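You operate a simulated robot arm through the tools that you are given. There is no shell and no other tool. Be economical: measure what you need, move in short steps, check, and stop when the job is done.

You are at the controls of a simulated two-armed robot. One attempt, no reset.

## Task
Pick up the white case from the top of the grey side table with one hand, pass it to the other hand and put it in the inside of the carton on the low step. Set down upright: white case.

It is judged by the outcome, as a careful person would: the job done as asked, and still so three seconds after it is handed in. It fails if anything else is knocked over, pushed out of place, dropped, spilled or broken.

## Robot
Two 7-joint arms with two-finger parallel grippers on one trunk, on a base that drives. Base frame: it is fixed to the floor where the robot stands at the start and does not move with it; the origin is under the middle of the robot, x ahead of it, y to its left, z up; the surface under the hand at the start is at about z = 740. Units: mm, rad, N and s.
The left shoulder is at the start at [81, 182, 1039], the right one opposite. With the tool pointing down near the work surface each hand reaches from about 300 to 760 mm from the robot's upright axis, wherever it stands, measured 20 degrees to its own side. Places, roughly: inside of the carton on the low step [-3400, -2600, 400]. Payload 3.91 kg a hand.
Tool frame (each hand has its own): the origin (TCP) lies between the finger pads and is the grasp point; the fingertips stand 30 mm ahead of it; z points along the fingers, y is the line along which they close. Largest opening 110 mm; finger width 20, thickness 10; the body of the gripper, 48 by 112 mm, starts 55 mm behind the TCP.
Orientation is that of the tool frame in the base frame, as a unit quaternion [w, x, y, z]. With the fingers straight down and closing along the base's y, the tool's x points along the base's -x, its y along +y and its z along -z.

## Interface
- The arms move only by the tool play_rows. It takes "left_series", "right_series" or both (then of equal length, played together; a hand with none holds still); each is a list of rows, each an object (a shift or turn left out is 0, a gripper value left out holds the last) with "delta_rot": the turn, a rotation vector about the base's x, y, z in units of 8 degrees (1.0 is 8 degrees), a list of three; "xyz": the shift along the base's x, y, z in units of 20 mm (1.0 is 20 mm), a list of three; "gripper": the gripper command, from -1 (shut) to 1 (fully open), values between in proportion. In form: [{"delta_rot": [wx, wy, wz], "xyz": [dx, dy, dz], "gripper": gripper}, ...]. A call has 1 to 8 rows; each row shifts and turns the commanded pose from where the row before left it. A call with a number of a shift or a turn outside -1 to 1 is refused whole. Rows are played at 5 a second. More than 50 mm and 0.15 rad between two rows, or a gripper value outside its range, and nothing of the call is played. Where a pose cannot be reached the arm comes as near as it can. A force on the tool above 40 N (or 10 N above the force at the start of the call, whichever is more), or a blocked arm, ends the call early, and 0.2 s more pass. Each finger travels about 72 mm/s and halts on what it meets, pressing with about 38 N; the grip force reading is that of the motor and also rises with nothing between the fingers. The clock runs only during rows and for 0.2 s after the last one: add rows that do not move to give the fingers time. The reply holds the time, the measured pose of the TCP, the force on the tool along the base axes, the opening and the grip force, in the units named above and with some noise, with the torque about the TCP (base axes, N m) and any sound that the robot's microphone picked up.
- Cameras (640 x 400 px; columns grow to the right, rows downward): "scene" is now at [217.2, -43, 1215.4]; the picture's right is [-0.45, -0.89, 0.00], its down [-0.65, 0.33, -0.69] and it looks along [0.61, -0.31, -0.73] (base axes); focal length 214 px, centre (320, 200). "left" rides on the left gripper at [72, -17, -103] in its tool frame; the picture's right is [0.23, 0.97, 0.00], its down [-0.76, 0.18, -0.62] and it looks along [-0.61, 0.14, 0.78] (tool axes); focal length 222 px, centre (320, 200). "right" rides on the right gripper at [73, 17, -103] in its tool frame; the picture's right is [-0.23, 0.97, 0.00], its down [-0.76, -0.18, -0.62] and it looks along [-0.61, -0.14, 0.78] (tool axes); focal length 222 px, centre (320, 200). There is no depth. A picture from a camera that has moved, and an enlarged one, comes with that camera's place and axes in the base frame and with its lens. The place of the scene camera against the robot may be out by one fixed shift of up to 12 mm in any direction.
- grab_frame(camera): a new picture of that camera. No time passes.
- move_column(by): slides the trunk up (or, below 0, down) by that many mm; the arms and the scene camera ride with it, the base frame stays. It gives what a move gives, with no picture.
- drive_base(legs): drives the robot by 1 to 6 legs, each [ahead, left, turn to the left] in mm, mm and rad, along the robot's own axes; the way and the turn of a leg run together, so that a leg with both is an arc; at most 1500 mm and 3.142 rad a leg. The arms and the cameras ride along, it lands a little off, and it stops where it bumps. It gives what a move gives.
- pan_tilt(pan, tilt): turns the head with the scene camera to pan (to the left, within 1.396 rad either way) and tilt (down, from -0.506 to 1.204), counted from straight ahead of the robot. It gives what a move gives.
- enlarge(camera, box): a new picture of the part [left, top, right, bottom] of that camera's present view, enlarged. No time passes.
- hand_in(): hands the job in; it is judged then, once.

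Work in short steps. Places have to be worked out from the pictures, the camera data and where the tool is seen: move nearer, look again, correct. Check each grasp and each placing, and mend what went wrong. You have 120 turns and 88 pictures in all, those below and enlarged ones among them. Open the grippers and draw the arms clear of the work before you hand the job in, unless the task says otherwise; then end with one line.

The tools are called after "Request:" as a command line: name --argument value ..., lists and objects as JSON in quotes. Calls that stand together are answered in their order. play_rows: Moves the arms, as the interface text tells. Its arguments: {"type":"object","properties":{"left_series":{"type":"array","items":{"type":"object","properties":{"delta_rot":{"type":"array","items":{"type":"number"}},"xyz":{"type":"array","items":{"type":"number"}},"gripper":{"type":"number"}}}},"right_series":{"type":"array","items":{"type":"object","properties":{"delta_rot":{"type":"array","items":{"type":"number"}},"xyz":{"type":"array","items":{"type":"number"}},"gripper":{"type":"number"}}}}},"required":[]} The other tools are called the same way: move_column (by) slides the trunk up or down; drive_base (legs) drives the base; pan_tilt (pan, tilt) turns the head that bears the scene camera; grab_frame (camera) takes a picture; enlarge (camera, box) takes an enlarged picture of a part of a camera's view; hand_in () hands the job in.

At the start:

```text
time: 0.0
left_position: [487.5, 39.7, 991.9]
left_tcp_rot: [0.001, 0.0, 1.0, 0.0]
left_contact_force: [-1.1, -0.1, -1.3]
left_torque: [0.05, 0.01, -0.02]
left_gripper_width: 109.9
left_gripper_force: 0.1
right_position: [410.4, -428.7, 1024.9]
right_tcp_rot: [0.0, 0.0, 1.0, 0.0]
right_contact_force: [-0.3, 0.1, -1.3]
right_torque: [0.01, 0.01, 0.02]
right_gripper_width: 109.9
right_gripper_force: 0.1
trunk travel left (down, up): [-300.0, 214.0]
robot x, y, heading: [0.4, 0.6, 0.001]
head pan, tilt: [-0.464, 0.812]
```

scene: 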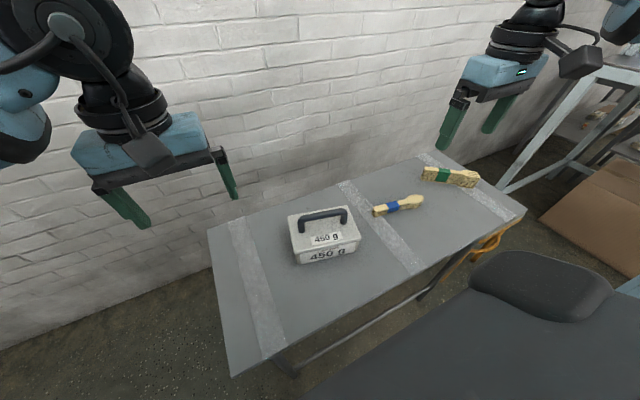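
right: 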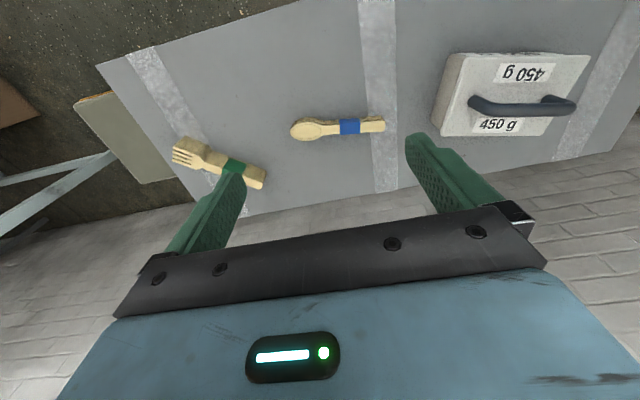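
left: 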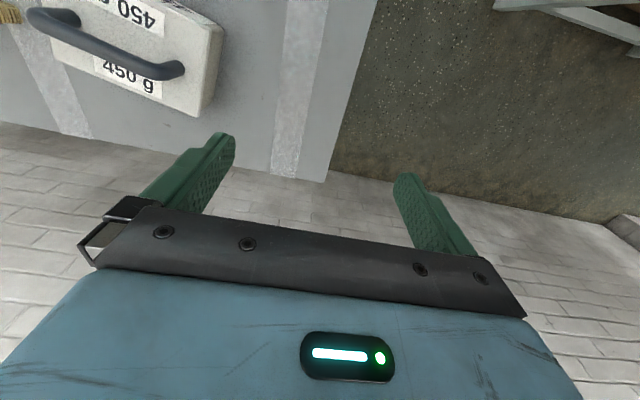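

I read the case's handle at about x=495, y=-200, running roughly along y, with the hand needing to close along x. First I'll look around to learn the surroundings for the drive, starting to the right.

Request:
pan_tilt --pan -1.39 --tilt 0.5

Request:
grab_frame --camera "scene"

Request:
pan_tilt --pan 1.39 --tilt 0.5

Request:
grab_frame --camera "scene"

Request:
pan_tilt --pan -0.3 --tilt 0.95

Request:
grab_frame --camera "scene"

```text
time: 1.2
left_position: [487.5, 38.9, 991.1]
left_tcp_rot: [0.001, 0.0, 1.0, 0.0]
left_contact_force: [-0.6, -0.4, 0.3]
left_torque: [-0.03, -0.05, -0.02]
left_gripper_width: 109.7
left_gripper_force: 0.0
right_position: [410.4, -429.7, 1023.8]
right_tcp_rot: [0.0, 0.0, 1.0, 0.001]
right_contact_force: [0.7, -0.7, -0.1]
right_torque: [0.01, -0.02, -0.02]
right_gripper_width: 110.1
right_gripper_force: 0.2
trunk travel left (down, up): [-300.0, 214.0]
robot x, y, heading: [1.3, 2.2, 0.004]
head pan, tilt: [-1.389, 0.499]
```

```text
84 pictures are left
camera scene: at [162.1, -96.6, 1242.3], right [-0.98, -0.18, 0.0], down [-0.09, 0.47, -0.88], along [0.16, -0.86, -0.48], focal length 214 px, centre (320, 200)
```

scene: 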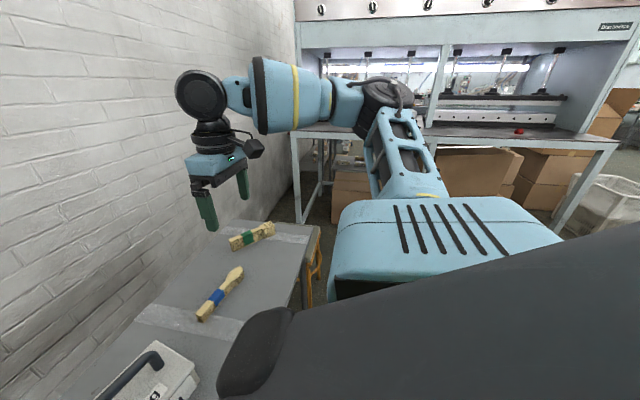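

```text
time: 3.7
left_position: [487.4, 39.4, 993.5]
left_tcp_rot: [0.0, 0.0, 1.0, 0.0]
left_contact_force: [0.1, 0.2, -0.6]
left_torque: [-0.01, 0.02, 0.02]
left_gripper_width: 110.0
left_gripper_force: 0.0
right_position: [411.1, -428.1, 1025.9]
right_tcp_rot: [0.0, 0.0, 1.0, 0.001]
right_contact_force: [-0.3, -0.4, 0.3]
right_torque: [-0.03, 0.03, -0.01]
right_gripper_width: 110.2
right_gripper_force: 0.0
trunk travel left (down, up): [-300.0, 214.0]
robot x, y, heading: [0.9, 3.6, -0.001]
head pan, tilt: [1.389, 0.499]
```

```text
83 pictures are left
camera scene: at [162.1, 82.4, 1242.3], right [0.98, -0.18, 0.0], down [-0.09, -0.47, -0.88], along [0.16, 0.86, -0.48], focal length 214 px, centre (320, 200)
```

scene: 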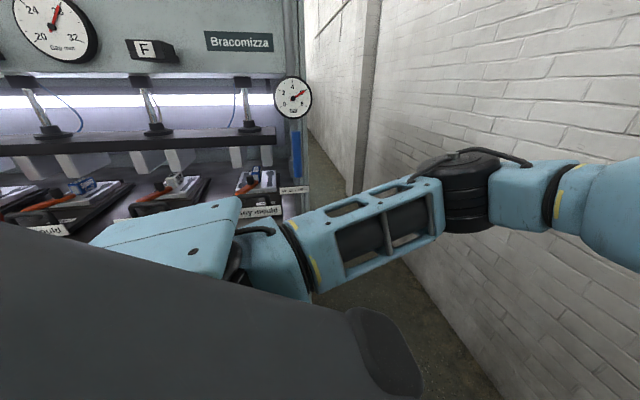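

```text
time: 5.4
left_position: [488.7, 39.5, 992.0]
left_tcp_rot: [0.0, 0.0, 1.0, 0.0]
left_contact_force: [-0.1, -0.2, -0.4]
left_torque: [0.01, 0.01, 0.0]
left_gripper_width: 110.1
left_gripper_force: 0.1
right_position: [411.6, -429.4, 1026.2]
right_tcp_rot: [-0.001, 0.0, 1.0, 0.0]
right_contact_force: [0.6, 0.3, 0.3]
right_torque: [0.0, 0.02, -0.03]
right_gripper_width: 109.9
right_gripper_force: 0.1
trunk travel left (down, up): [-300.0, 214.0]
robot x, y, heading: [2.5, -3.3, -0.003]
head pan, tilt: [-0.3, 0.949]
```

```text
82 pictures are left
camera scene: at [215.1, -28.5, 1204.9], right [-0.3, -0.96, 0.0], down [-0.78, 0.24, -0.58], along [0.56, -0.17, -0.81], focal length 214 px, centre (320, 200)
```

scene: 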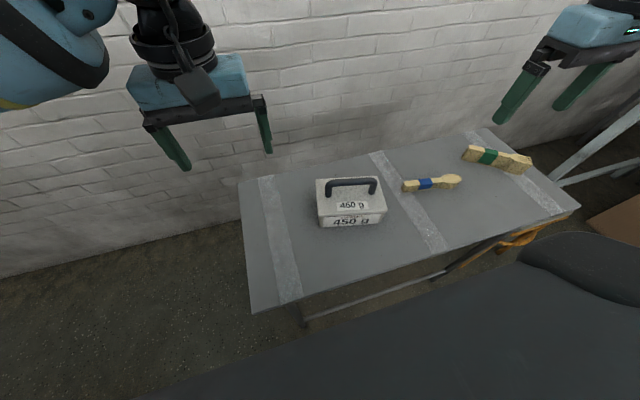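

The dark mass in the pictures is the robot's own torso. The case centre is about (495,-195), the body is about 165×100×60, and the handle runs near y with a slight yaw. I'll turn the right hand about 77° so it closes across the handle, moving it over the case while still high, and move the left hand further left.

Request:
play_rows --right_series '[{"xyz": [0.4, 1, 0], "delta_rot": [0, 0, 1], "gripper": 1}, {"xyz": [0.4, 1, 0], "delta_rot": [0, 0, 1]}, {"xyz": [0.4, 1, 0], "delta_rot": [0, 0, 1]}, {"xyz": [0.4, 1, 0], "delta_rot": [0, 0, 1]}, {"xyz": [0.4, 1, 0], "delta_rot": [0, 0, 1]}, {"xyz": [0.4, 1, 0], "delta_rot": [0, 0, 1]}, {"xyz": [0.4, 1, 0], "delta_rot": [0, 0, 1]}, {"xyz": [0.4, 1, 0], "delta_rot": [0, 0, 1]}]' --left_series '[{"xyz": [0, 1, 0], "delta_rot": [0, 0, -1], "gripper": 1}, {"xyz": [0, 1, 0], "delta_rot": [0, 0, -1]}, {"xyz": [0, 1, 0], "delta_rot": [0, 0, -1]}, {"xyz": [0, 1, 0], "delta_rot": [0, 0, -1]}, {"xyz": [0, 1, 0], "delta_rot": [0, 0, -1]}, {"xyz": [0, 1, 0], "delta_rot": [0, 0, -1]}, {"xyz": [0, 1, 0], "delta_rot": [0, 0, -1]}, {"xyz": [0, 1, 0], "delta_rot": [0, 0, -1]}]'

Request:
grab_frame --camera "right"

```text
time: 7.2
left_position: [471.4, 189.6, 990.7]
left_tcp_rot: [0.0, 0.53, 0.848, 0.0]
left_contact_force: [0.0, 0.6, -0.6]
left_torque: [0.0, -0.03, 0.0]
left_gripper_width: 110.0
left_gripper_force: 0.0
left hand out of reach, approached as far as the arm can: row 8
right_position: [477.0, -268.5, 1025.6]
right_tcp_rot: [0.0, -0.53, 0.848, 0.0]
right_contact_force: [0.2, 0.4, -0.2]
right_torque: [0.01, 0.0, -0.02]
right_gripper_width: 110.3
right_gripper_force: 0.0
trunk travel left (down, up): [-300.0, 214.0]
robot x, y, heading: [3.2, 2.1, -0.006]
head pan, tilt: [-0.3, 0.949]
```

```text
81 pictures are left
camera right: at [430.2, -326.8, 1127.8], right [-0.78, 0.63, 0.0], down [0.49, 0.61, 0.62], along [0.39, 0.49, -0.78], focal length 222 px, centre (320, 200)
```

right: 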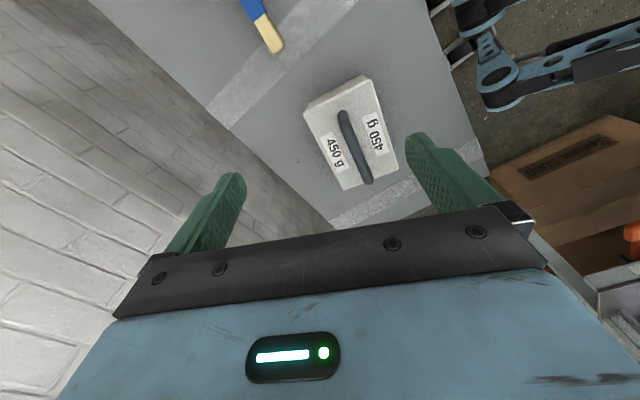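

From the right-hand picture the handle runs between about (464,-239) and (493,-127), with a yaw of 75.5°. I'll finish the yaw, tilt the hand 15° to leave room for the other hand, and come down to z≈930 over the right half of the handle.

Request:
play_rows --right_series '[{"xyz": [-0.04, 0.6, -0.95], "delta_rot": [0, 0, 0.72]}, {"xyz": [-0.04, 0.6, -0.95], "delta_rot": [0, 0, 0.72]}, {"xyz": [-0.04, 0.6, -0.95], "delta_rot": [0.9, -0.23, 0]}, {"xyz": [-0.04, 0.6, -0.95], "delta_rot": [0.9, -0.23, 0]}, {"xyz": [-0.04, 0.6, -0.95]}]'

Request:
grab_frame --camera "right"

Request:
grab_frame --camera "scene"

```text
time: 8.4
left_position: [472.1, 190.0, 990.3]
left_tcp_rot: [0.0, 0.528, 0.849, 0.0]
left_contact_force: [-0.2, 0.2, 0.0]
left_torque: [0.01, -0.03, 0.0]
left_gripper_width: 109.9
left_gripper_force: 0.1
right_position: [471.5, -208.2, 931.3]
right_tcp_rot: [0.102, -0.608, 0.783, 0.08]
right_contact_force: [-0.2, -0.3, -1.2]
right_torque: [-0.03, -0.01, 0.02]
right_gripper_width: 110.0
right_gripper_force: 0.0
trunk travel left (down, up): [-300.0, 214.0]
robot x, y, heading: [-0.6, 0.9, 0.005]
head pan, tilt: [-0.3, 0.949]
```

```text
80 pictures are left
camera right: at [432.3, -298.1, 1011.1], right [-0.89, 0.46, 0.06], down [0.32, 0.51, 0.8], along [0.33, 0.73, -0.6], focal length 222 px, centre (320, 200)
```

right: 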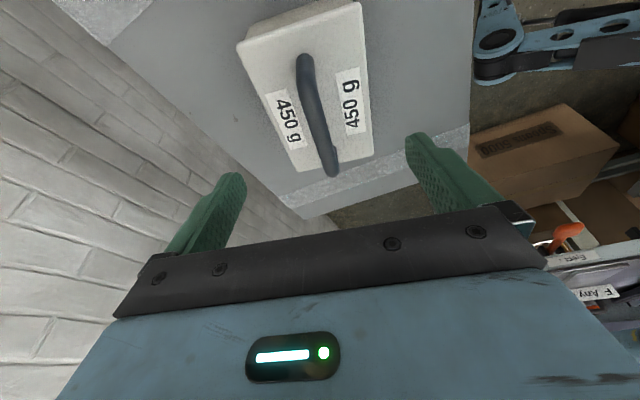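

```text
79 pictures are left
camera scene: at [215.4, -28.1, 1204.8], right [-0.3, -0.96, 0.0], down [-0.78, 0.24, -0.58], along [0.56, -0.17, -0.81], focal length 214 px, centre (320, 200)
```

scene: 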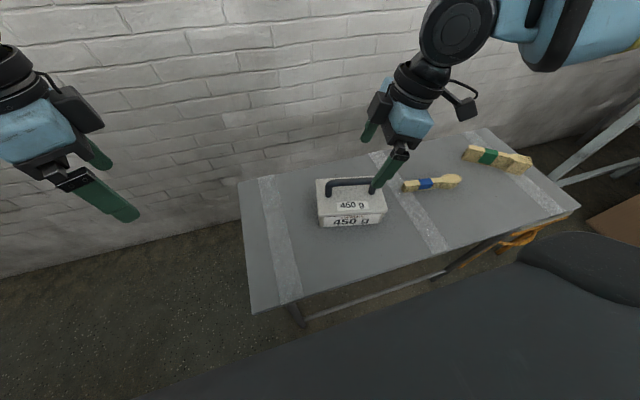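

Triangulating the two views puts the handle bar at z≈838, centred on (477,-183), so the hand is over its target. I'll descend to TCP z≈845 and close.

Request:
play_rows --right_series '[{"xyz": [0, 0, -0.86]}, {"xyz": [0, 0, -0.86]}, {"xyz": [0, 0, -0.86]}, {"xyz": [0, 0, -0.86]}, {"xyz": [0, 0, -0.86]}, {"xyz": [0, 0, 0]}]'

Request:
grab_frame --camera "right"

Request:
enlarge --camera "scene" --box '[280, 120, 440, 240]'

```text
time: 9.8
left_position: [472.6, 190.8, 990.9]
left_tcp_rot: [-0.001, 0.528, 0.849, 0.0]
left_contact_force: [1.3, -0.6, 0.3]
left_torque: [-0.01, 0.0, 0.04]
left_gripper_width: 109.9
left_gripper_force: 0.0
right_position: [472.3, -208.4, 844.0]
right_tcp_rot: [0.102, -0.607, 0.784, 0.079]
right_contact_force: [-0.3, -0.1, 0.2]
right_torque: [-0.02, 0.04, -0.01]
right_gripper_width: 110.1
right_gripper_force: 0.0
trunk travel left (down, up): [-300.0, 214.0]
robot x, y, heading: [-2.1, 6.8, 0.001]
head pan, tilt: [-0.3, 0.949]
```

```text
78 pictures are left
camera right: at [432.4, -298.6, 925.0], right [-0.89, 0.46, 0.06], down [0.32, 0.51, 0.8], along [0.33, 0.73, -0.6], focal length 222 px, centre (320, 200)
```

right: 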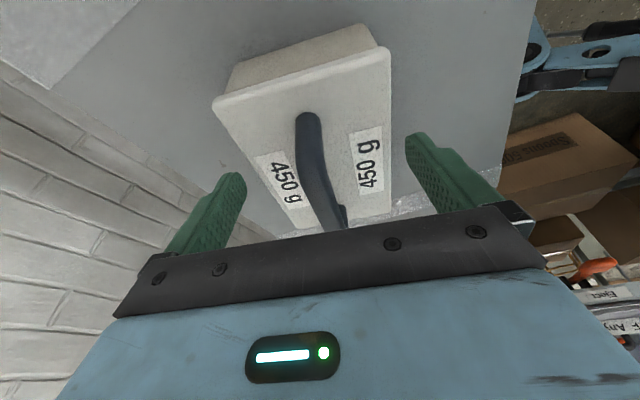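

```text
3.33 times, centred on (360, 180) of scene
camera zoom: at [214.9, -28.6, 1204.9], right [-0.3, -0.96, 0.0], down [-0.78, 0.24, -0.58], along [0.56, -0.17, -0.81], focal length 715 px, centre (187, 267)
```

zoom: 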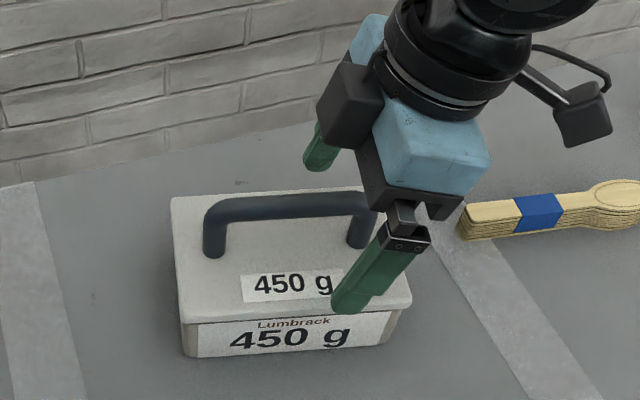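

The fingers straddle the bar just inside its right bend with no contact. I'll close the right gripper.

Request:
play_rows --right_series '[{"gripper": -1}, {"gripper": -1}, {"gripper": -1}, {"gripper": -1}, {"gripper": -1}, {"gripper": -1}]'

Request:
grab_frame --camera "right"

```text
time: 11.2
left_position: [471.1, 189.0, 990.3]
left_tcp_rot: [-0.001, 0.528, 0.849, 0.0]
left_contact_force: [0.5, 0.4, -0.8]
left_torque: [0.01, 0.05, 0.01]
left_gripper_width: 109.8
left_gripper_force: 0.1
right_position: [471.7, -209.6, 844.0]
right_tcp_rot: [0.102, -0.607, 0.784, 0.08]
right_contact_force: [0.1, 0.3, 0.1]
right_torque: [-0.06, 0.01, 0.17]
right_gripper_width: 15.8
right_gripper_force: 38.1
trunk travel left (down, up): [-300.0, 214.0]
robot x, y, heading: [2.6, -0.2, -0.002]
head pan, tilt: [-0.3, 0.949]
```

```text
76 pictures are left
camera right: at [432.4, -298.7, 925.1], right [-0.89, 0.46, 0.06], down [0.32, 0.51, 0.8], along [0.33, 0.73, -0.6], focal length 222 px, centre (320, 200)
```

right: 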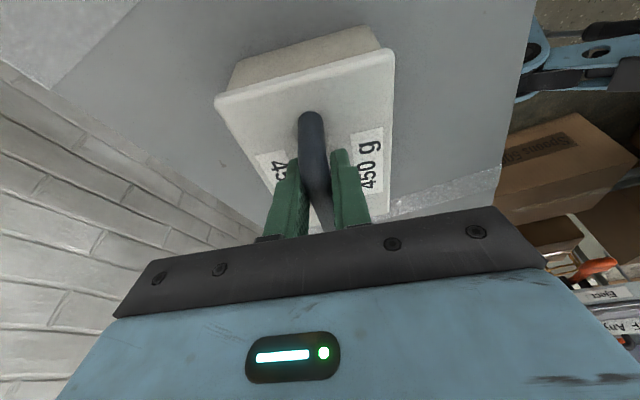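

The bar is gripped, with the opening at 15.8 mm and 38 N. I'll lift slowly by 100 mm and watch the weight and tilt.

Request:
play_rows --right_series '[{"xyz": [0, 0, 0.4]}, {"xyz": [0, 0, 0.6]}, {"xyz": [0, 0, 0.8]}, {"xyz": [0, 0, 0.8]}, {"xyz": [0, 0, 0.8]}, {"xyz": [0, 0, 0.8]}, {"xyz": [0, 0, 0.8]}]'

Request:
grab_frame --camera "scene"

Request:
grab_frame --camera "right"

```text
time: 12.8
left_position: [471.2, 189.2, 990.7]
left_tcp_rot: [0.0, 0.528, 0.849, 0.0]
left_contact_force: [-1.2, 0.0, 0.2]
left_torque: [-0.01, 0.0, 0.02]
left_gripper_width: 109.8
left_gripper_force: 0.0
right_position: [469.0, -208.4, 942.3]
right_tcp_rot: [0.102, -0.606, 0.785, 0.08]
right_contact_force: [-0.2, 1.0, -5.6]
right_torque: [-0.13, 0.04, -0.01]
right_gripper_width: 15.6
right_gripper_force: 38.0
trunk travel left (down, up): [-300.0, 214.0]
robot x, y, heading: [1.0, 1.0, -0.003]
head pan, tilt: [-0.3, 0.949]
```

```text
75 pictures are left
camera scene: at [215.1, -28.7, 1204.8], right [-0.3, -0.96, 0.0], down [-0.78, 0.24, -0.58], along [0.56, -0.17, -0.81], focal length 214 px, centre (320, 200)
```

scene: 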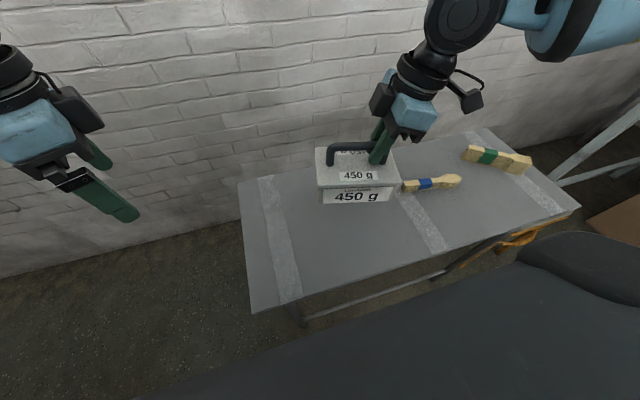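

```text
74 pictures are left
camera right: at [431.1, -298.6, 1023.9], right [-0.89, 0.46, 0.06], down [0.32, 0.51, 0.8], along [0.33, 0.73, -0.6], focal length 222 px, centre (320, 200)
```

right: 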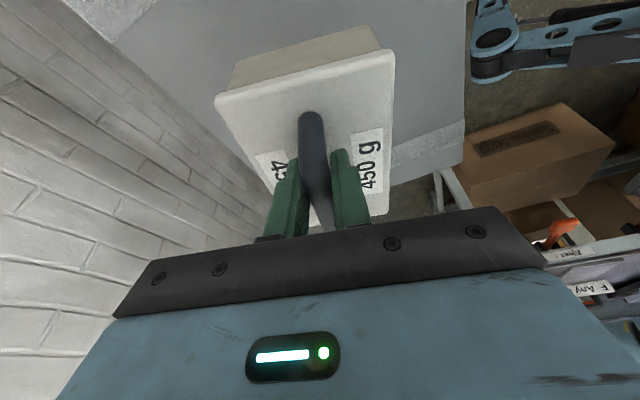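

The case is held firmly and upright with no slip, reading about 5 N. I'll carry it toward the middle while the left hand turns to match, leans the other way and comes to a staging point above the free half of the handle.

Request:
play_rows --right_series '[{"xyz": [0, 0.5, 0]}, {"xyz": [0, 0.9, 0]}, {"xyz": [0, 1, 0]}, {"xyz": [0, 1, 0]}, {"xyz": [0, 1, 0]}, {"xyz": [0, 1, 0]}, {"xyz": [0, 1, 0]}, {"xyz": [0, 0.6, 0]}]' --left_series '[{"xyz": [0.08, -1, 0.3], "delta_rot": [0, 0, -1]}, {"xyz": [0.08, -1, 0.3], "delta_rot": [0, 0, -1]}, {"xyz": [0.08, -1, 0.3], "delta_rot": [0, 0, -1]}, {"xyz": [0.08, -1, 0.3], "delta_rot": [0, 0, -1]}, {"xyz": [0.08, -1, 0.3], "delta_rot": [0, 0, -1]}, {"xyz": [0.08, -1, 0.3], "delta_rot": [-0.9, 0.22, 0]}, {"xyz": [0.08, -1, 0.3], "delta_rot": [-0.9, 0.22, 0]}, {"xyz": [0.08, -1, 0.3]}]'

Request:
grab_frame --camera "left"

Request:
grab_frame --camera "scene"

```text
time: 14.6
left_position: [339.9, -25.5, 1030.5]
left_tcp_rot: [0.081, 0.781, 0.611, -0.101]
left_contact_force: [-0.5, 0.4, -1.1]
left_torque: [0.04, 0.01, 0.01]
left_gripper_width: 110.0
left_gripper_force: 0.0
left hand out of reach, approached as far as the arm can: row 1, 2, 3, 4, 5
right_position: [471.3, -68.9, 943.4]
right_tcp_rot: [0.103, -0.606, 0.784, 0.081]
right_contact_force: [0.3, -0.9, -3.8]
right_torque: [-0.13, 0.03, 0.05]
right_gripper_width: 16.0
right_gripper_force: 37.6
trunk travel left (down, up): [-300.0, 214.0]
robot x, y, heading: [0.5, 3.3, -0.001]
head pan, tilt: [-0.3, 0.949]
```

```text
73 pictures are left
camera left: at [346.8, 71.5, 1111.8], right [1.0, -0.02, -0.06], down [0.03, -0.6, 0.8], along [-0.05, -0.8, -0.6], focal length 222 px, centre (320, 200)
```

left: 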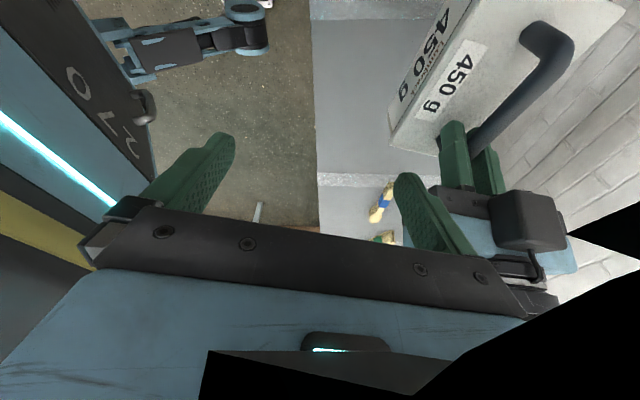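

```text
72 pictures are left
camera scene: at [215.8, -29.5, 1204.7], right [-0.3, -0.96, 0.0], down [-0.78, 0.24, -0.58], along [0.56, -0.17, -0.81], focal length 214 px, centre (320, 200)
```

scene: 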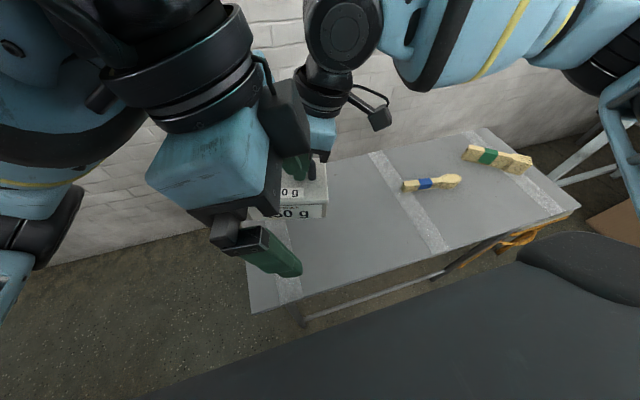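

The left hand has the right orientation but lagged in x after unreachable rows; it's now at (340,-25,1030). I'll back it left and up first, then move it forward in small steps to staging near (490,10,1040).

Request:
play_rows --left_series '[{"xyz": [0, 1, 0.5]}, {"xyz": [0, 1, 0.5]}, {"xyz": [0, 1, 0.5]}, {"xyz": [1, 0, 0]}, {"xyz": [1, 0, 0]}, {"xyz": [1, 0, 0]}]'

```text
time: 16.0
left_position: [337.9, 32.0, 1059.1]
left_tcp_rot: [0.08, 0.779, 0.614, -0.103]
left_contact_force: [0.5, 0.4, 0.5]
left_torque: [0.02, -0.01, 0.02]
left_gripper_width: 109.9
left_gripper_force: 0.0
left hand out of reach, approached as far as the arm can: row 4, 5, 6
right_position: [471.7, -69.4, 944.2]
right_tcp_rot: [0.101, -0.607, 0.784, 0.08]
right_contact_force: [-0.4, -0.3, -3.6]
right_torque: [-0.12, 0.06, -0.02]
right_gripper_width: 15.7
right_gripper_force: 38.0
trunk travel left (down, up): [-300.0, 214.0]
robot x, y, heading: [0.2, 2.8, -0.0]
head pan, tilt: [-0.3, 0.949]
```

At this yaw the left wrist can't reach further forward. I'll make the handover symmetric and closer in: the right hand brings the case to x≈390 and turns +14.5° so the handle lies along y, and the left hand turns by the same amount.

Request:
play_rows --right_series '[{"xyz": [-0.5, 0, 0], "delta_rot": [0, 0, 0.3]}, {"xyz": [-0.9, 0, 0], "delta_rot": [0, 0, 0.3]}, {"xyz": [-0.9, 0, 0], "delta_rot": [0, 0, 0.3]}, {"xyz": [-0.9, 0, 0], "delta_rot": [0, 0, 0.3]}, {"xyz": [-0.8, 0, 0], "delta_rot": [0, 0, 0.3]}, {"xyz": [0, 0, 0], "delta_rot": [0, 0, 0.3]}]' --left_series '[{"xyz": [0, 0.2, 0], "delta_rot": [0, 0, 0.3]}, {"xyz": [0.2, 0.2, 0], "delta_rot": [0, 0, 0.3]}, {"xyz": [0.2, 0, 0], "delta_rot": [0, 0, 0.3]}, {"xyz": [0.4, 0, 0], "delta_rot": [0, 0, 0.3]}, {"xyz": [0.6, 0, 0], "delta_rot": [0, 0, 0.3]}, {"xyz": [1, 0, 0], "delta_rot": [0, 0, 0.3]}]'

Request:
grab_frame --camera "left"

```text
time: 17.4
left_position: [385.4, 39.5, 1059.4]
left_tcp_rot: [0.093, 0.699, 0.703, -0.091]
left_contact_force: [-0.3, -0.6, 0.1]
left_torque: [0.01, 0.04, 0.01]
left_gripper_width: 110.0
left_gripper_force: 0.1
right_position: [392.1, -68.6, 943.9]
right_tcp_rot: [-0.091, 0.701, -0.701, -0.092]
right_contact_force: [0.0, 0.1, -4.9]
right_torque: [-0.15, -0.01, 0.01]
right_gripper_width: 15.7
right_gripper_force: 37.6
trunk travel left (down, up): [-300.0, 214.0]
robot x, y, heading: [1.8, -1.2, -0.003]
head pan, tilt: [-0.3, 0.949]
```

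```text
71 pictures are left
camera left: at [368.5, 135.2, 1140.4], right [0.97, 0.23, -0.06], down [0.18, -0.57, 0.8], along [0.15, -0.79, -0.6], focal length 222 px, centre (320, 200)
```

left: 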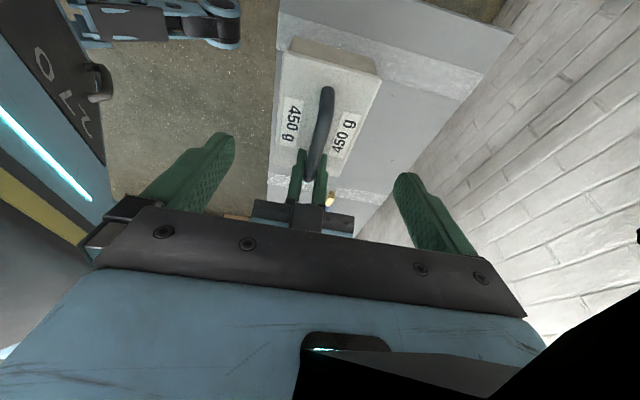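

Both hands reach now. The free end of the handle reads at y≈29 and the bar at x≈389, z≈938. I'll bring the left hand down along its lean to (390,-14,944) with the gripper open.

Request:
play_rows --left_series '[{"xyz": [0.12, -0.55, 0]}, {"xyz": [0.12, -0.55, 0]}, {"xyz": [0, -0.26, -0.96]}, {"xyz": [0, -0.26, -0.96]}, {"xyz": [0, -0.26, -0.96]}]'

Request:
grab_frame --camera "left"

Request:
grab_frame --camera "scene"

```text
time: 18.6
left_position: [390.5, 3.5, 1001.8]
left_tcp_rot: [0.091, 0.698, 0.704, -0.09]
left_contact_force: [-0.5, -0.3, -0.2]
left_torque: [-0.03, -0.02, -0.01]
left_gripper_width: 110.1
left_gripper_force: 0.0
right_position: [391.3, -68.7, 944.2]
right_tcp_rot: [0.091, -0.701, 0.702, 0.092]
right_contact_force: [0.5, 1.4, -4.3]
right_torque: [-0.15, 0.02, 0.02]
right_gripper_width: 15.6
right_gripper_force: 38.1
trunk travel left (down, up): [-300.0, 214.0]
robot x, y, heading: [-2.1, -1.8, 0.001]
head pan, tilt: [-0.3, 0.949]
```

```text
70 pictures are left
camera left: at [372.8, 98.4, 1083.7], right [0.97, 0.23, -0.06], down [0.18, -0.58, 0.8], along [0.15, -0.79, -0.6], focal length 222 px, centre (320, 200)
```

left: 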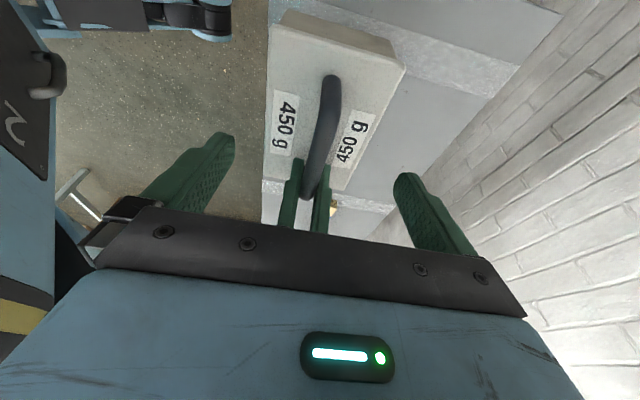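

```text
69 pictures are left
camera scene: at [215.4, -28.6, 1204.8], right [-0.3, -0.96, 0.0], down [-0.78, 0.24, -0.58], along [0.56, -0.17, -0.81], focal length 214 px, centre (320, 200)
```

scene: 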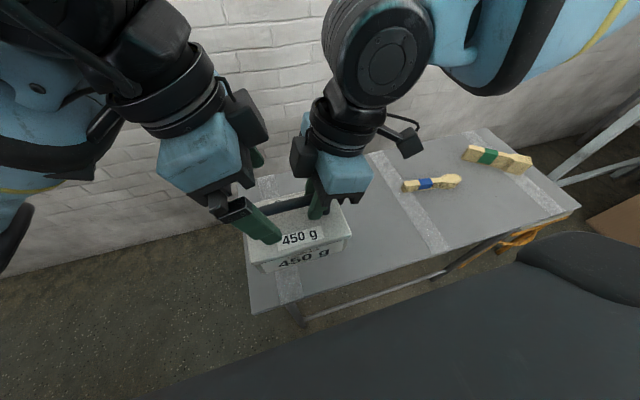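

The approach is clear, and the bar's free end rechecks at y≈32. I'll go down the remaining 58 mm and close the left hand.

Request:
play_rows --left_series '[{"xyz": [-0.05, -0.26, -0.96]}, {"xyz": [-0.05, -0.26, -0.96]}, {"xyz": [-0.05, -0.26, -0.94]}, {"xyz": [0, 0, 0]}, {"gripper": -1}, {"gripper": -1}, {"gripper": -1}, {"gripper": -1}]'

Request:
play_rows --left_series '[{"gripper": -1}, {"gripper": -1}]'

Request:
grab_frame --camera "left"

```text
time: 20.4
left_position: [387.9, -11.6, 946.3]
left_tcp_rot: [0.094, 0.697, 0.706, -0.089]
left_contact_force: [16.9, 10.3, 2.9]
left_torque: [-0.82, 0.11, 0.14]
left_gripper_width: 15.6
left_gripper_force: 38.4
right_position: [391.0, -68.5, 944.2]
right_tcp_rot: [-0.089, 0.702, -0.701, -0.091]
right_contact_force: [-16.9, -10.2, -7.2]
right_torque: [0.53, -0.19, 0.81]
right_gripper_width: 15.7
right_gripper_force: 38.3
trunk travel left (down, up): [-300.0, 214.0]
robot x, y, heading: [0.9, 2.1, -0.001]
head pan, tilt: [-0.3, 0.949]
```

```text
time: 21.0
left_position: [387.9, -11.3, 945.6]
left_tcp_rot: [0.094, 0.696, 0.706, -0.089]
left_contact_force: [28.0, 13.4, 1.4]
left_torque: [-0.68, 0.16, 0.62]
left_gripper_width: 15.7
left_gripper_force: 38.5
right_position: [389.9, -69.7, 943.8]
right_tcp_rot: [-0.089, 0.702, -0.701, -0.092]
right_contact_force: [-27.9, -13.0, -3.7]
right_torque: [0.6, -0.21, 1.0]
right_gripper_width: 15.7
right_gripper_force: 37.9
trunk travel left (down, up): [-300.0, 214.0]
robot x, y, heading: [-0.4, 2.8, 0.002]
head pan, tilt: [-0.3, 0.949]
```

```text
68 pictures are left
camera left: at [370.0, 82.2, 1027.2], right [0.97, 0.23, -0.05], down [0.18, -0.58, 0.8], along [0.15, -0.78, -0.6], focal length 222 px, centre (320, 200)
```

left: 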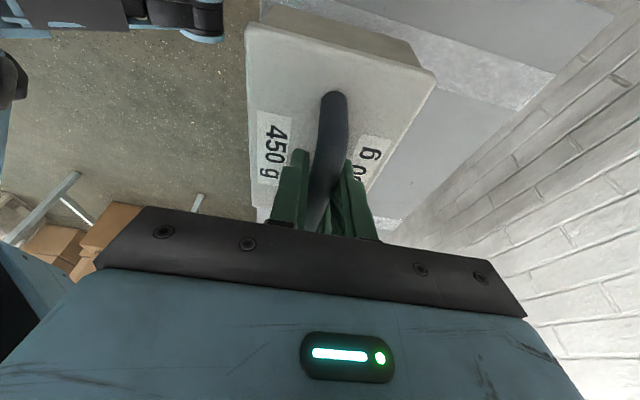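

Both hands hold the bar, with an internal force of about 28 N from a small misalignment. I'll ease the left hand a couple of mm along that force before opening the right.

Request:
play_rows --left_series '[{"xyz": [0.06, 0.03, 0]}, {"xyz": [0.06, 0.03, 0]}, {"xyz": [0, 0, 0]}]'

```text
time: 21.8
left_position: [389.6, -11.3, 946.1]
left_tcp_rot: [0.093, 0.699, 0.703, -0.092]
left_contact_force: [18.5, -1.3, 7.6]
left_torque: [0.42, -0.03, 0.34]
left_gripper_width: 15.5
left_gripper_force: 38.0
right_position: [389.6, -67.5, 943.7]
right_tcp_rot: [-0.091, 0.701, -0.701, -0.092]
right_contact_force: [-18.4, 0.3, -11.2]
right_torque: [-0.94, -0.01, 0.7]
right_gripper_width: 15.9
right_gripper_force: 38.4
trunk travel left (down, up): [-300.0, 214.0]
robot x, y, heading: [-0.4, -5.7, 0.004]
head pan, tilt: [-0.3, 0.949]
```

The force has dropped to about 18 N along x. I'll ease it a little more, then open the right hand fully.

Request:
play_rows --left_series '[{"xyz": [0.07, 0, 0.03]}, {"xyz": [0, 0, 0]}]'

Request:
play_rows --right_series '[{"gripper": -0.5}, {"gripper": 0}, {"gripper": 0.5}, {"gripper": 1}, {"gripper": 1}, {"gripper": 1}]'

Request:
grab_frame --camera "scene"

Request:
grab_frame --camera "right"

```text
time: 22.4
left_position: [390.9, -12.4, 945.9]
left_tcp_rot: [0.094, 0.699, 0.704, -0.09]
left_contact_force: [11.9, -7.6, 9.5]
left_torque: [-0.15, -0.03, 0.08]
left_gripper_width: 15.3
left_gripper_force: 37.7
right_position: [392.5, -68.9, 944.8]
right_tcp_rot: [0.092, -0.701, 0.701, 0.092]
right_contact_force: [-11.4, 8.2, -14.8]
right_torque: [-0.59, -0.04, 0.59]
right_gripper_width: 15.6
right_gripper_force: 38.3
trunk travel left (down, up): [-300.0, 214.0]
robot x, y, heading: [2.9, -0.1, 0.001]
head pan, tilt: [-0.3, 0.949]
```

```text
time: 23.8
left_position: [390.4, -11.6, 946.3]
left_tcp_rot: [0.091, 0.699, 0.704, -0.091]
left_contact_force: [0.0, 0.7, 0.1]
left_torque: [0.11, 0.02, 0.0]
left_gripper_width: 15.7
left_gripper_force: 37.7
right_position: [391.2, -69.9, 944.7]
right_tcp_rot: [0.091, -0.7, 0.702, 0.091]
right_contact_force: [0.0, -1.1, 0.8]
right_torque: [-0.03, -0.02, -0.02]
right_gripper_width: 110.3
right_gripper_force: 0.1
trunk travel left (down, up): [-300.0, 214.0]
robot x, y, heading: [-0.6, 1.5, 0.001]
head pan, tilt: [-0.3, 0.949]
```

```text
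67 pictures are left
camera scene: at [215.3, -28.6, 1204.8], right [-0.3, -0.96, 0.0], down [-0.78, 0.24, -0.58], along [0.56, -0.17, -0.81], focal length 214 px, centre (320, 200)
```

scene: 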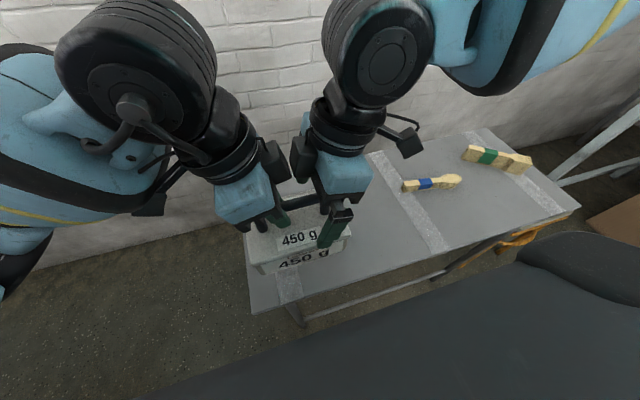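

```text
66 pictures are left
camera right: at [375.2, -166.6, 1025.3], right [-0.97, 0.22, 0.06], down [0.18, 0.58, 0.8], along [0.14, 0.79, -0.6], focal length 222 px, centre (320, 200)
```

right: 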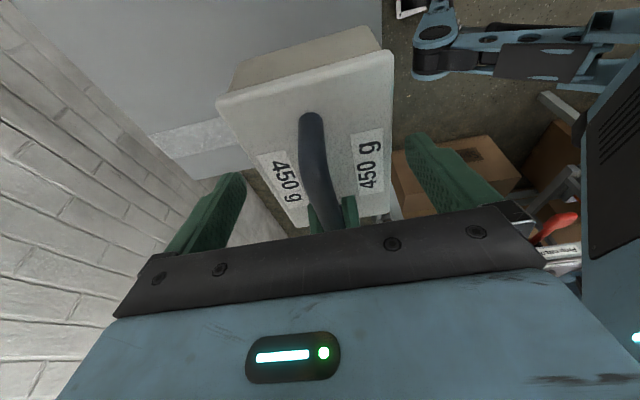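

The right hand is open and the case stays in the left. I'll withdraw the right hand up along its lean and then out to the right.

Request:
play_rows --right_series '[{"xyz": [0, -0.26, 0.96]}, {"xyz": [0, -0.26, 0.96]}, {"xyz": [0, -0.26, 0.96]}, {"xyz": [0, -0.26, 0.96]}, {"xyz": [0, -1, 0.5]}, {"xyz": [0, -1, 0]}, {"xyz": [0, -1, 0]}, {"xyz": [0, -1, 0]}]'

Request:
grab_frame --camera "scene"

```text
time: 25.6
left_position: [390.9, -10.9, 944.5]
left_tcp_rot: [0.093, 0.699, 0.703, -0.091]
left_contact_force: [-0.5, 0.3, 0.4]
left_torque: [0.09, -0.01, 0.02]
left_gripper_width: 15.6
left_gripper_force: 37.9
right_position: [391.7, -170.4, 1030.3]
right_tcp_rot: [0.092, -0.701, 0.701, 0.091]
right_contact_force: [-1.1, 1.1, 0.0]
right_torque: [-0.01, -0.02, 0.01]
right_gripper_width: 110.1
right_gripper_force: 0.1
trunk travel left (down, up): [-300.0, 214.0]
robot x, y, heading: [-2.6, 2.1, 0.001]
head pan, tilt: [-0.3, 0.949]
```

```text
65 pictures are left
camera scene: at [215.2, -29.0, 1204.8], right [-0.3, -0.96, 0.0], down [-0.78, 0.24, -0.58], along [0.56, -0.17, -0.81], focal length 214 px, centre (320, 200)
```

scene: 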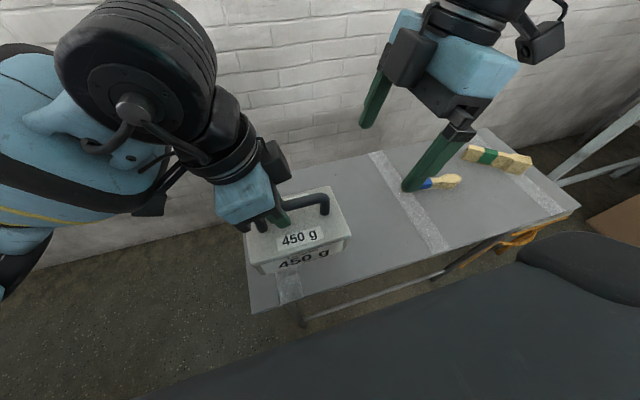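

The handover is done, with the left hand alone holding the case upright. Before driving I'll raise the trunk a bit and look over both shoulders for obstacles behind.

Request:
move_column --by 80

Request:
pan_tilt --pan -1.39 --tilt 0.25

Request:
grab_frame --camera "scene"

Request:
pan_tilt --pan 1.39 --tilt 0.25

Request:
grab_frame --camera "scene"

```text
time: 26.8
left_position: [389.5, -12.7, 1034.7]
left_tcp_rot: [0.101, 0.699, 0.704, -0.08]
left_contact_force: [0.5, 0.2, -5.2]
left_torque: [0.05, 0.0, 0.03]
left_gripper_width: 15.5
left_gripper_force: 37.7
right_position: [391.1, -169.0, 1110.3]
right_tcp_rot: [0.092, -0.7, 0.702, 0.092]
right_contact_force: [0.4, -0.2, 0.2]
right_torque: [0.0, 0.0, 0.0]
right_gripper_width: 109.9
right_gripper_force: 0.1
trunk travel left (down, up): [-380.0, 134.0]
robot x, y, heading: [-1.1, -0.8, -0.001]
head pan, tilt: [-0.3, 0.949]
```

```text
time: 28.1
left_position: [389.2, -12.0, 1034.8]
left_tcp_rot: [0.102, 0.699, 0.703, -0.081]
left_contact_force: [0.0, -0.1, -4.0]
left_torque: [0.1, -0.01, -0.03]
left_gripper_width: 15.8
left_gripper_force: 37.9
right_position: [390.5, -169.4, 1110.7]
right_tcp_rot: [0.092, -0.701, 0.702, 0.091]
right_contact_force: [-0.5, 0.1, -0.7]
right_torque: [-0.01, 0.04, 0.02]
right_gripper_width: 110.1
right_gripper_force: 0.0
trunk travel left (down, up): [-380.0, 134.0]
robot x, y, heading: [1.5, -2.0, -0.002]
head pan, tilt: [-1.389, 0.25]
```

```text
64 pictures are left
camera scene: at [139.8, -99.0, 1347.6], right [-0.98, -0.18, 0.0], down [-0.04, 0.24, -0.97], along [0.18, -0.95, -0.25], focal length 214 px, centre (320, 200)
```

scene: 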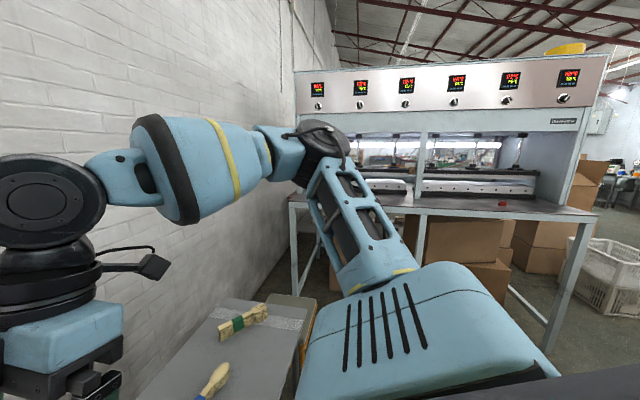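

```text
time: 30.6
left_position: [389.7, -12.4, 1033.5]
left_tcp_rot: [0.103, 0.699, 0.703, -0.081]
left_contact_force: [-1.1, -1.1, -4.6]
left_torque: [0.11, 0.0, -0.02]
left_gripper_width: 15.5
left_gripper_force: 38.3
right_position: [391.5, -169.1, 1110.3]
right_tcp_rot: [0.092, -0.7, 0.702, 0.092]
right_contact_force: [-0.3, 0.3, 0.2]
right_torque: [0.01, 0.02, 0.02]
right_gripper_width: 109.9
right_gripper_force: 0.0
trunk travel left (down, up): [-380.0, 134.0]
robot x, y, heading: [1.9, -0.8, 0.001]
head pan, tilt: [1.389, 0.25]
```

```text
63 pictures are left
camera scene: at [139.8, 84.7, 1347.6], right [0.98, -0.18, 0.0], down [-0.04, -0.24, -0.97], along [0.18, 0.95, -0.25], focal length 214 px, centre (320, 200)
```

scene: 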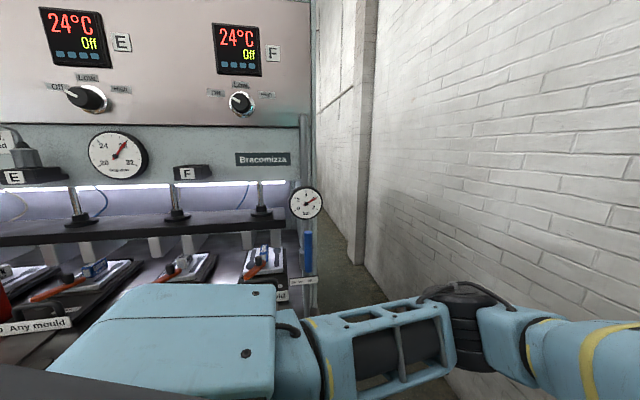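

The left machine's front edge is about 0.65 m away and the bench on the right is about 1.9 m away, so open space is to the rear right. I'll shift back and right a little, then turn right partway and look again.

Request:
drive_base --legs '[[-150, -250, 0]]'

Request:
drive_base --legs '[[0, 0, -1.0]]'

Request:
pan_tilt --pan -1.0 --tilt 0.4

Request:
grab_frame --camera "scene"

```text
time: 33.4
left_position: [238.7, -261.3, 1035.4]
left_tcp_rot: [0.102, 0.699, 0.703, -0.08]
left_contact_force: [-1.2, -0.1, -5.0]
left_torque: [0.1, -0.01, -0.01]
left_gripper_width: 15.7
left_gripper_force: 38.2
right_position: [239.2, -418.7, 1110.4]
right_tcp_rot: [0.091, -0.701, 0.702, 0.091]
right_contact_force: [-0.1, -0.5, 0.0]
right_torque: [-0.05, -0.03, -0.01]
right_gripper_width: 110.2
right_gripper_force: 0.1
trunk travel left (down, up): [-380.0, 134.0]
robot x, y, heading: [-150.6, -247.7, -0.001]
head pan, tilt: [1.389, 0.25]
```

```text
time: 36.3
left_position: [47.4, -585.0, 1035.3]
left_tcp_rot: [0.05, 0.951, 0.279, -0.12]
left_contact_force: [0.0, 0.3, -4.9]
left_torque: [0.09, -0.08, -0.01]
left_gripper_width: 15.8
left_gripper_force: 38.1
right_position: [-85.3, -670.4, 1111.0]
right_tcp_rot: [0.125, -0.275, 0.953, 0.036]
right_contact_force: [0.2, 0.4, -0.4]
right_torque: [0.0, 0.0, -0.03]
right_gripper_width: 109.9
right_gripper_force: 0.1
trunk travel left (down, up): [-380.0, 134.0]
robot x, y, heading: [-150.3, -251.2, -1.014]
head pan, tilt: [1.389, 0.25]
```

```text
time: 38.5
left_position: [46.8, -584.9, 1034.4]
left_tcp_rot: [0.05, 0.952, 0.279, -0.119]
left_contact_force: [0.3, -0.4, -5.1]
left_torque: [0.04, -0.06, -0.01]
left_gripper_width: 15.5
left_gripper_force: 38.1
right_position: [-83.9, -670.4, 1110.9]
right_tcp_rot: [0.124, -0.275, 0.953, 0.037]
right_contact_force: [-0.4, -0.2, 0.5]
right_torque: [-0.01, 0.0, 0.0]
right_gripper_width: 109.9
right_gripper_force: 0.1
trunk travel left (down, up): [-380.0, 134.0]
robot x, y, heading: [-148.9, -247.2, -1.006]
head pan, tilt: [-1.0, 0.4]
```

```text
62 pictures are left
camera scene: at [-124.0, -443.8, 1333.7], right [-0.91, 0.42, 0.0], down [0.16, 0.35, -0.92], along [-0.39, -0.83, -0.39], focal length 214 px, centre (320, 200)
```

scene: 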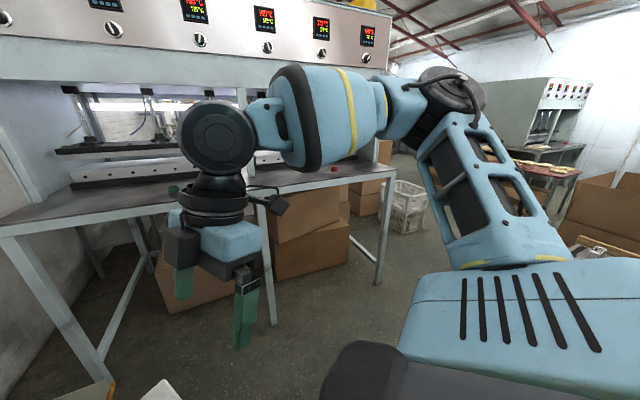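

The bench's front legs are at y≈-1490, from x≈670 to -1160, so the aisle toward -x looks open. I'll turn further right by 1.4 and look down the aisle.

Request:
drive_base --legs '[[0, 0, -1.4]]'

Request:
pan_tilt --pan 0.0 --tilt 0.3

Request:
grab_frame --camera "scene"

Request:
pan_tilt --pan -0.9 --tilt 0.4

Request:
grab_frame --camera "scene"

```text
time: 42.3
left_position: [-446.8, -501.0, 1034.3]
left_tcp_rot: [-0.039, 0.907, -0.401, -0.124]
left_contact_force: [-0.8, 0.2, -4.6]
left_torque: [-0.09, -0.06, -0.01]
left_gripper_width: 15.7
left_gripper_force: 38.0
right_position: [-554.6, -385.3, 1110.7]
right_tcp_rot: [0.118, 0.404, 0.906, -0.053]
right_contact_force: [0.0, -0.4, 0.7]
right_torque: [-0.02, -0.03, -0.02]
right_gripper_width: 110.1
right_gripper_force: 0.0
trunk travel left (down, up): [-380.0, 134.0]
robot x, y, heading: [-149.3, -247.4, -2.412]
head pan, tilt: [-1.0, 0.4]
```

```text
time: 43.6
left_position: [-448.8, -500.8, 1034.3]
left_tcp_rot: [-0.039, 0.907, -0.401, -0.123]
left_contact_force: [-0.2, -0.8, -4.2]
left_torque: [-0.08, -0.04, -0.01]
left_gripper_width: 15.5
left_gripper_force: 38.2
right_position: [-555.7, -384.6, 1110.6]
right_tcp_rot: [0.118, 0.404, 0.905, -0.052]
right_contact_force: [-0.2, 0.8, -0.1]
right_torque: [0.01, -0.02, 0.03]
right_gripper_width: 110.0
right_gripper_force: 0.0
trunk travel left (down, up): [-380.0, 134.0]
robot x, y, heading: [-151.8, -246.9, -2.408]
head pan, tilt: [0.0, 0.3]
```

```text
61 pictures are left
camera scene: at [-310.8, -400.7, 1342.9], right [-0.67, 0.74, 0.0], down [0.22, 0.2, -0.96], along [-0.71, -0.64, -0.3], focal length 214 px, centre (320, 200)
```

scene: 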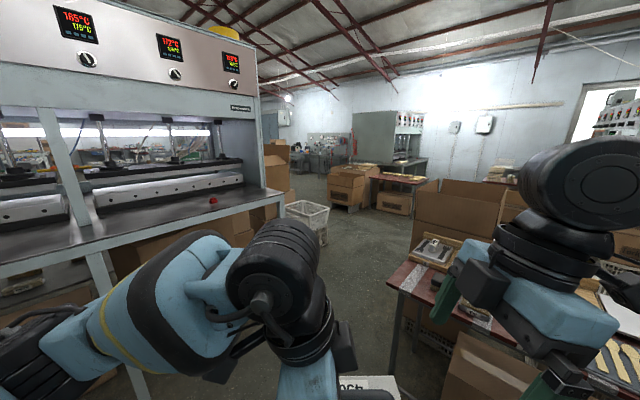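

```text
time: 44.8
left_position: [-448.9, -501.3, 1034.8]
left_tcp_rot: [-0.039, 0.907, -0.401, -0.124]
left_contact_force: [0.0, 0.8, -4.7]
left_torque: [-0.07, -0.09, -0.03]
left_gripper_width: 15.7
left_gripper_force: 37.9
right_position: [-555.1, -385.7, 1110.5]
right_tcp_rot: [0.119, 0.404, 0.905, -0.052]
right_contact_force: [-0.5, -0.5, 0.0]
right_torque: [0.01, 0.02, 0.01]
right_gripper_width: 109.9
right_gripper_force: 0.0
trunk travel left (down, up): [-380.0, 134.0]
robot x, y, heading: [-147.3, -252.3, -2.409]
head pan, tilt: [-0.901, 0.4]
```

```text
60 pictures are left
camera scene: at [-332.7, -322.9, 1333.7], right [0.17, 0.99, 0.0], down [0.38, -0.06, -0.92], along [-0.91, 0.15, -0.39], focal length 214 px, centre (320, 200)
```

scene: 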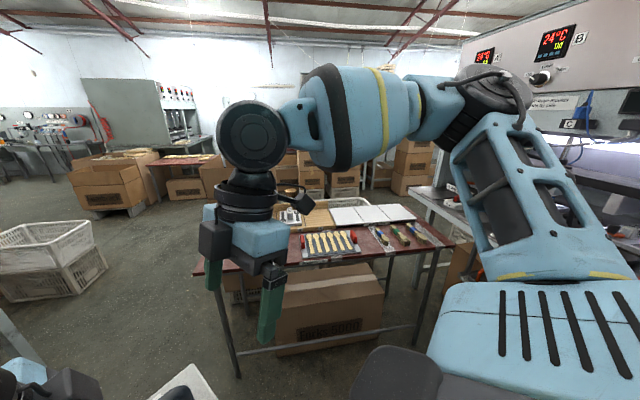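

The target carton is the open one seen at (109,187), on a wooden base. The way there is a gap about 800 mm wide between the red table's end (y≈-702) and the bench's end (y≈-1510). I'll face -x and sidestep to line up on its middle at y≈-1090.

Request:
drive_base --legs '[[0, 0, -0.733], [0, 835, 0]]'

Request:
pan_tilt --pan 0.0 --tilt 0.5

Request:
grab_frame --camera "scene"

```text
time: 54.6
left_position: [-543.0, -1085.2, 1034.7]
left_tcp_rot: [-0.08, 0.704, -0.699, -0.101]
left_contact_force: [-0.4, 0.1, -3.4]
left_torque: [-0.1, -0.02, 0.01]
left_gripper_width: 15.4
left_gripper_force: 38.2
right_position: [-545.8, -927.3, 1110.8]
right_tcp_rot: [0.093, 0.701, 0.701, -0.092]
right_contact_force: [0.3, 0.4, 0.4]
right_torque: [0.02, 0.02, -0.01]
right_gripper_width: 110.1
right_gripper_force: 0.2
trunk travel left (down, up): [-380.0, 134.0]
robot x, y, heading: [-156.4, -1095.3, -3.14]
head pan, tilt: [-0.901, 0.4]
```

```text
time: 55.8
left_position: [-543.8, -1086.1, 1033.4]
left_tcp_rot: [-0.081, 0.704, -0.699, -0.101]
left_contact_force: [0.6, -0.4, -5.1]
left_torque: [-0.1, -0.02, -0.02]
left_gripper_width: 15.4
left_gripper_force: 38.7
right_position: [-545.1, -928.5, 1110.3]
right_tcp_rot: [0.092, 0.701, 0.701, -0.091]
right_contact_force: [-0.6, 0.9, 0.0]
right_torque: [0.0, 0.0, 0.02]
right_gripper_width: 109.9
right_gripper_force: 0.0
trunk travel left (down, up): [-380.0, 134.0]
robot x, y, heading: [-150.5, -1097.7, -3.14]
head pan, tilt: [0.0, 0.499]
```

```text
59 pictures are left
camera scene: at [-367.5, -1104.6, 1324.5], right [0.0, 1.0, 0.0], down [0.48, 0.0, -0.88], along [-0.88, 0.0, -0.48], focal length 214 px, centre (320, 200)
```

scene: 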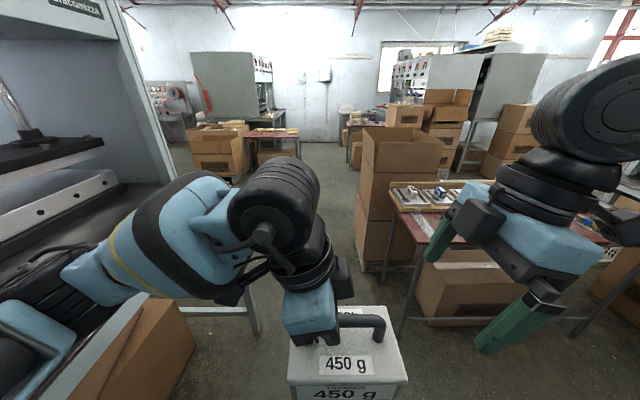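

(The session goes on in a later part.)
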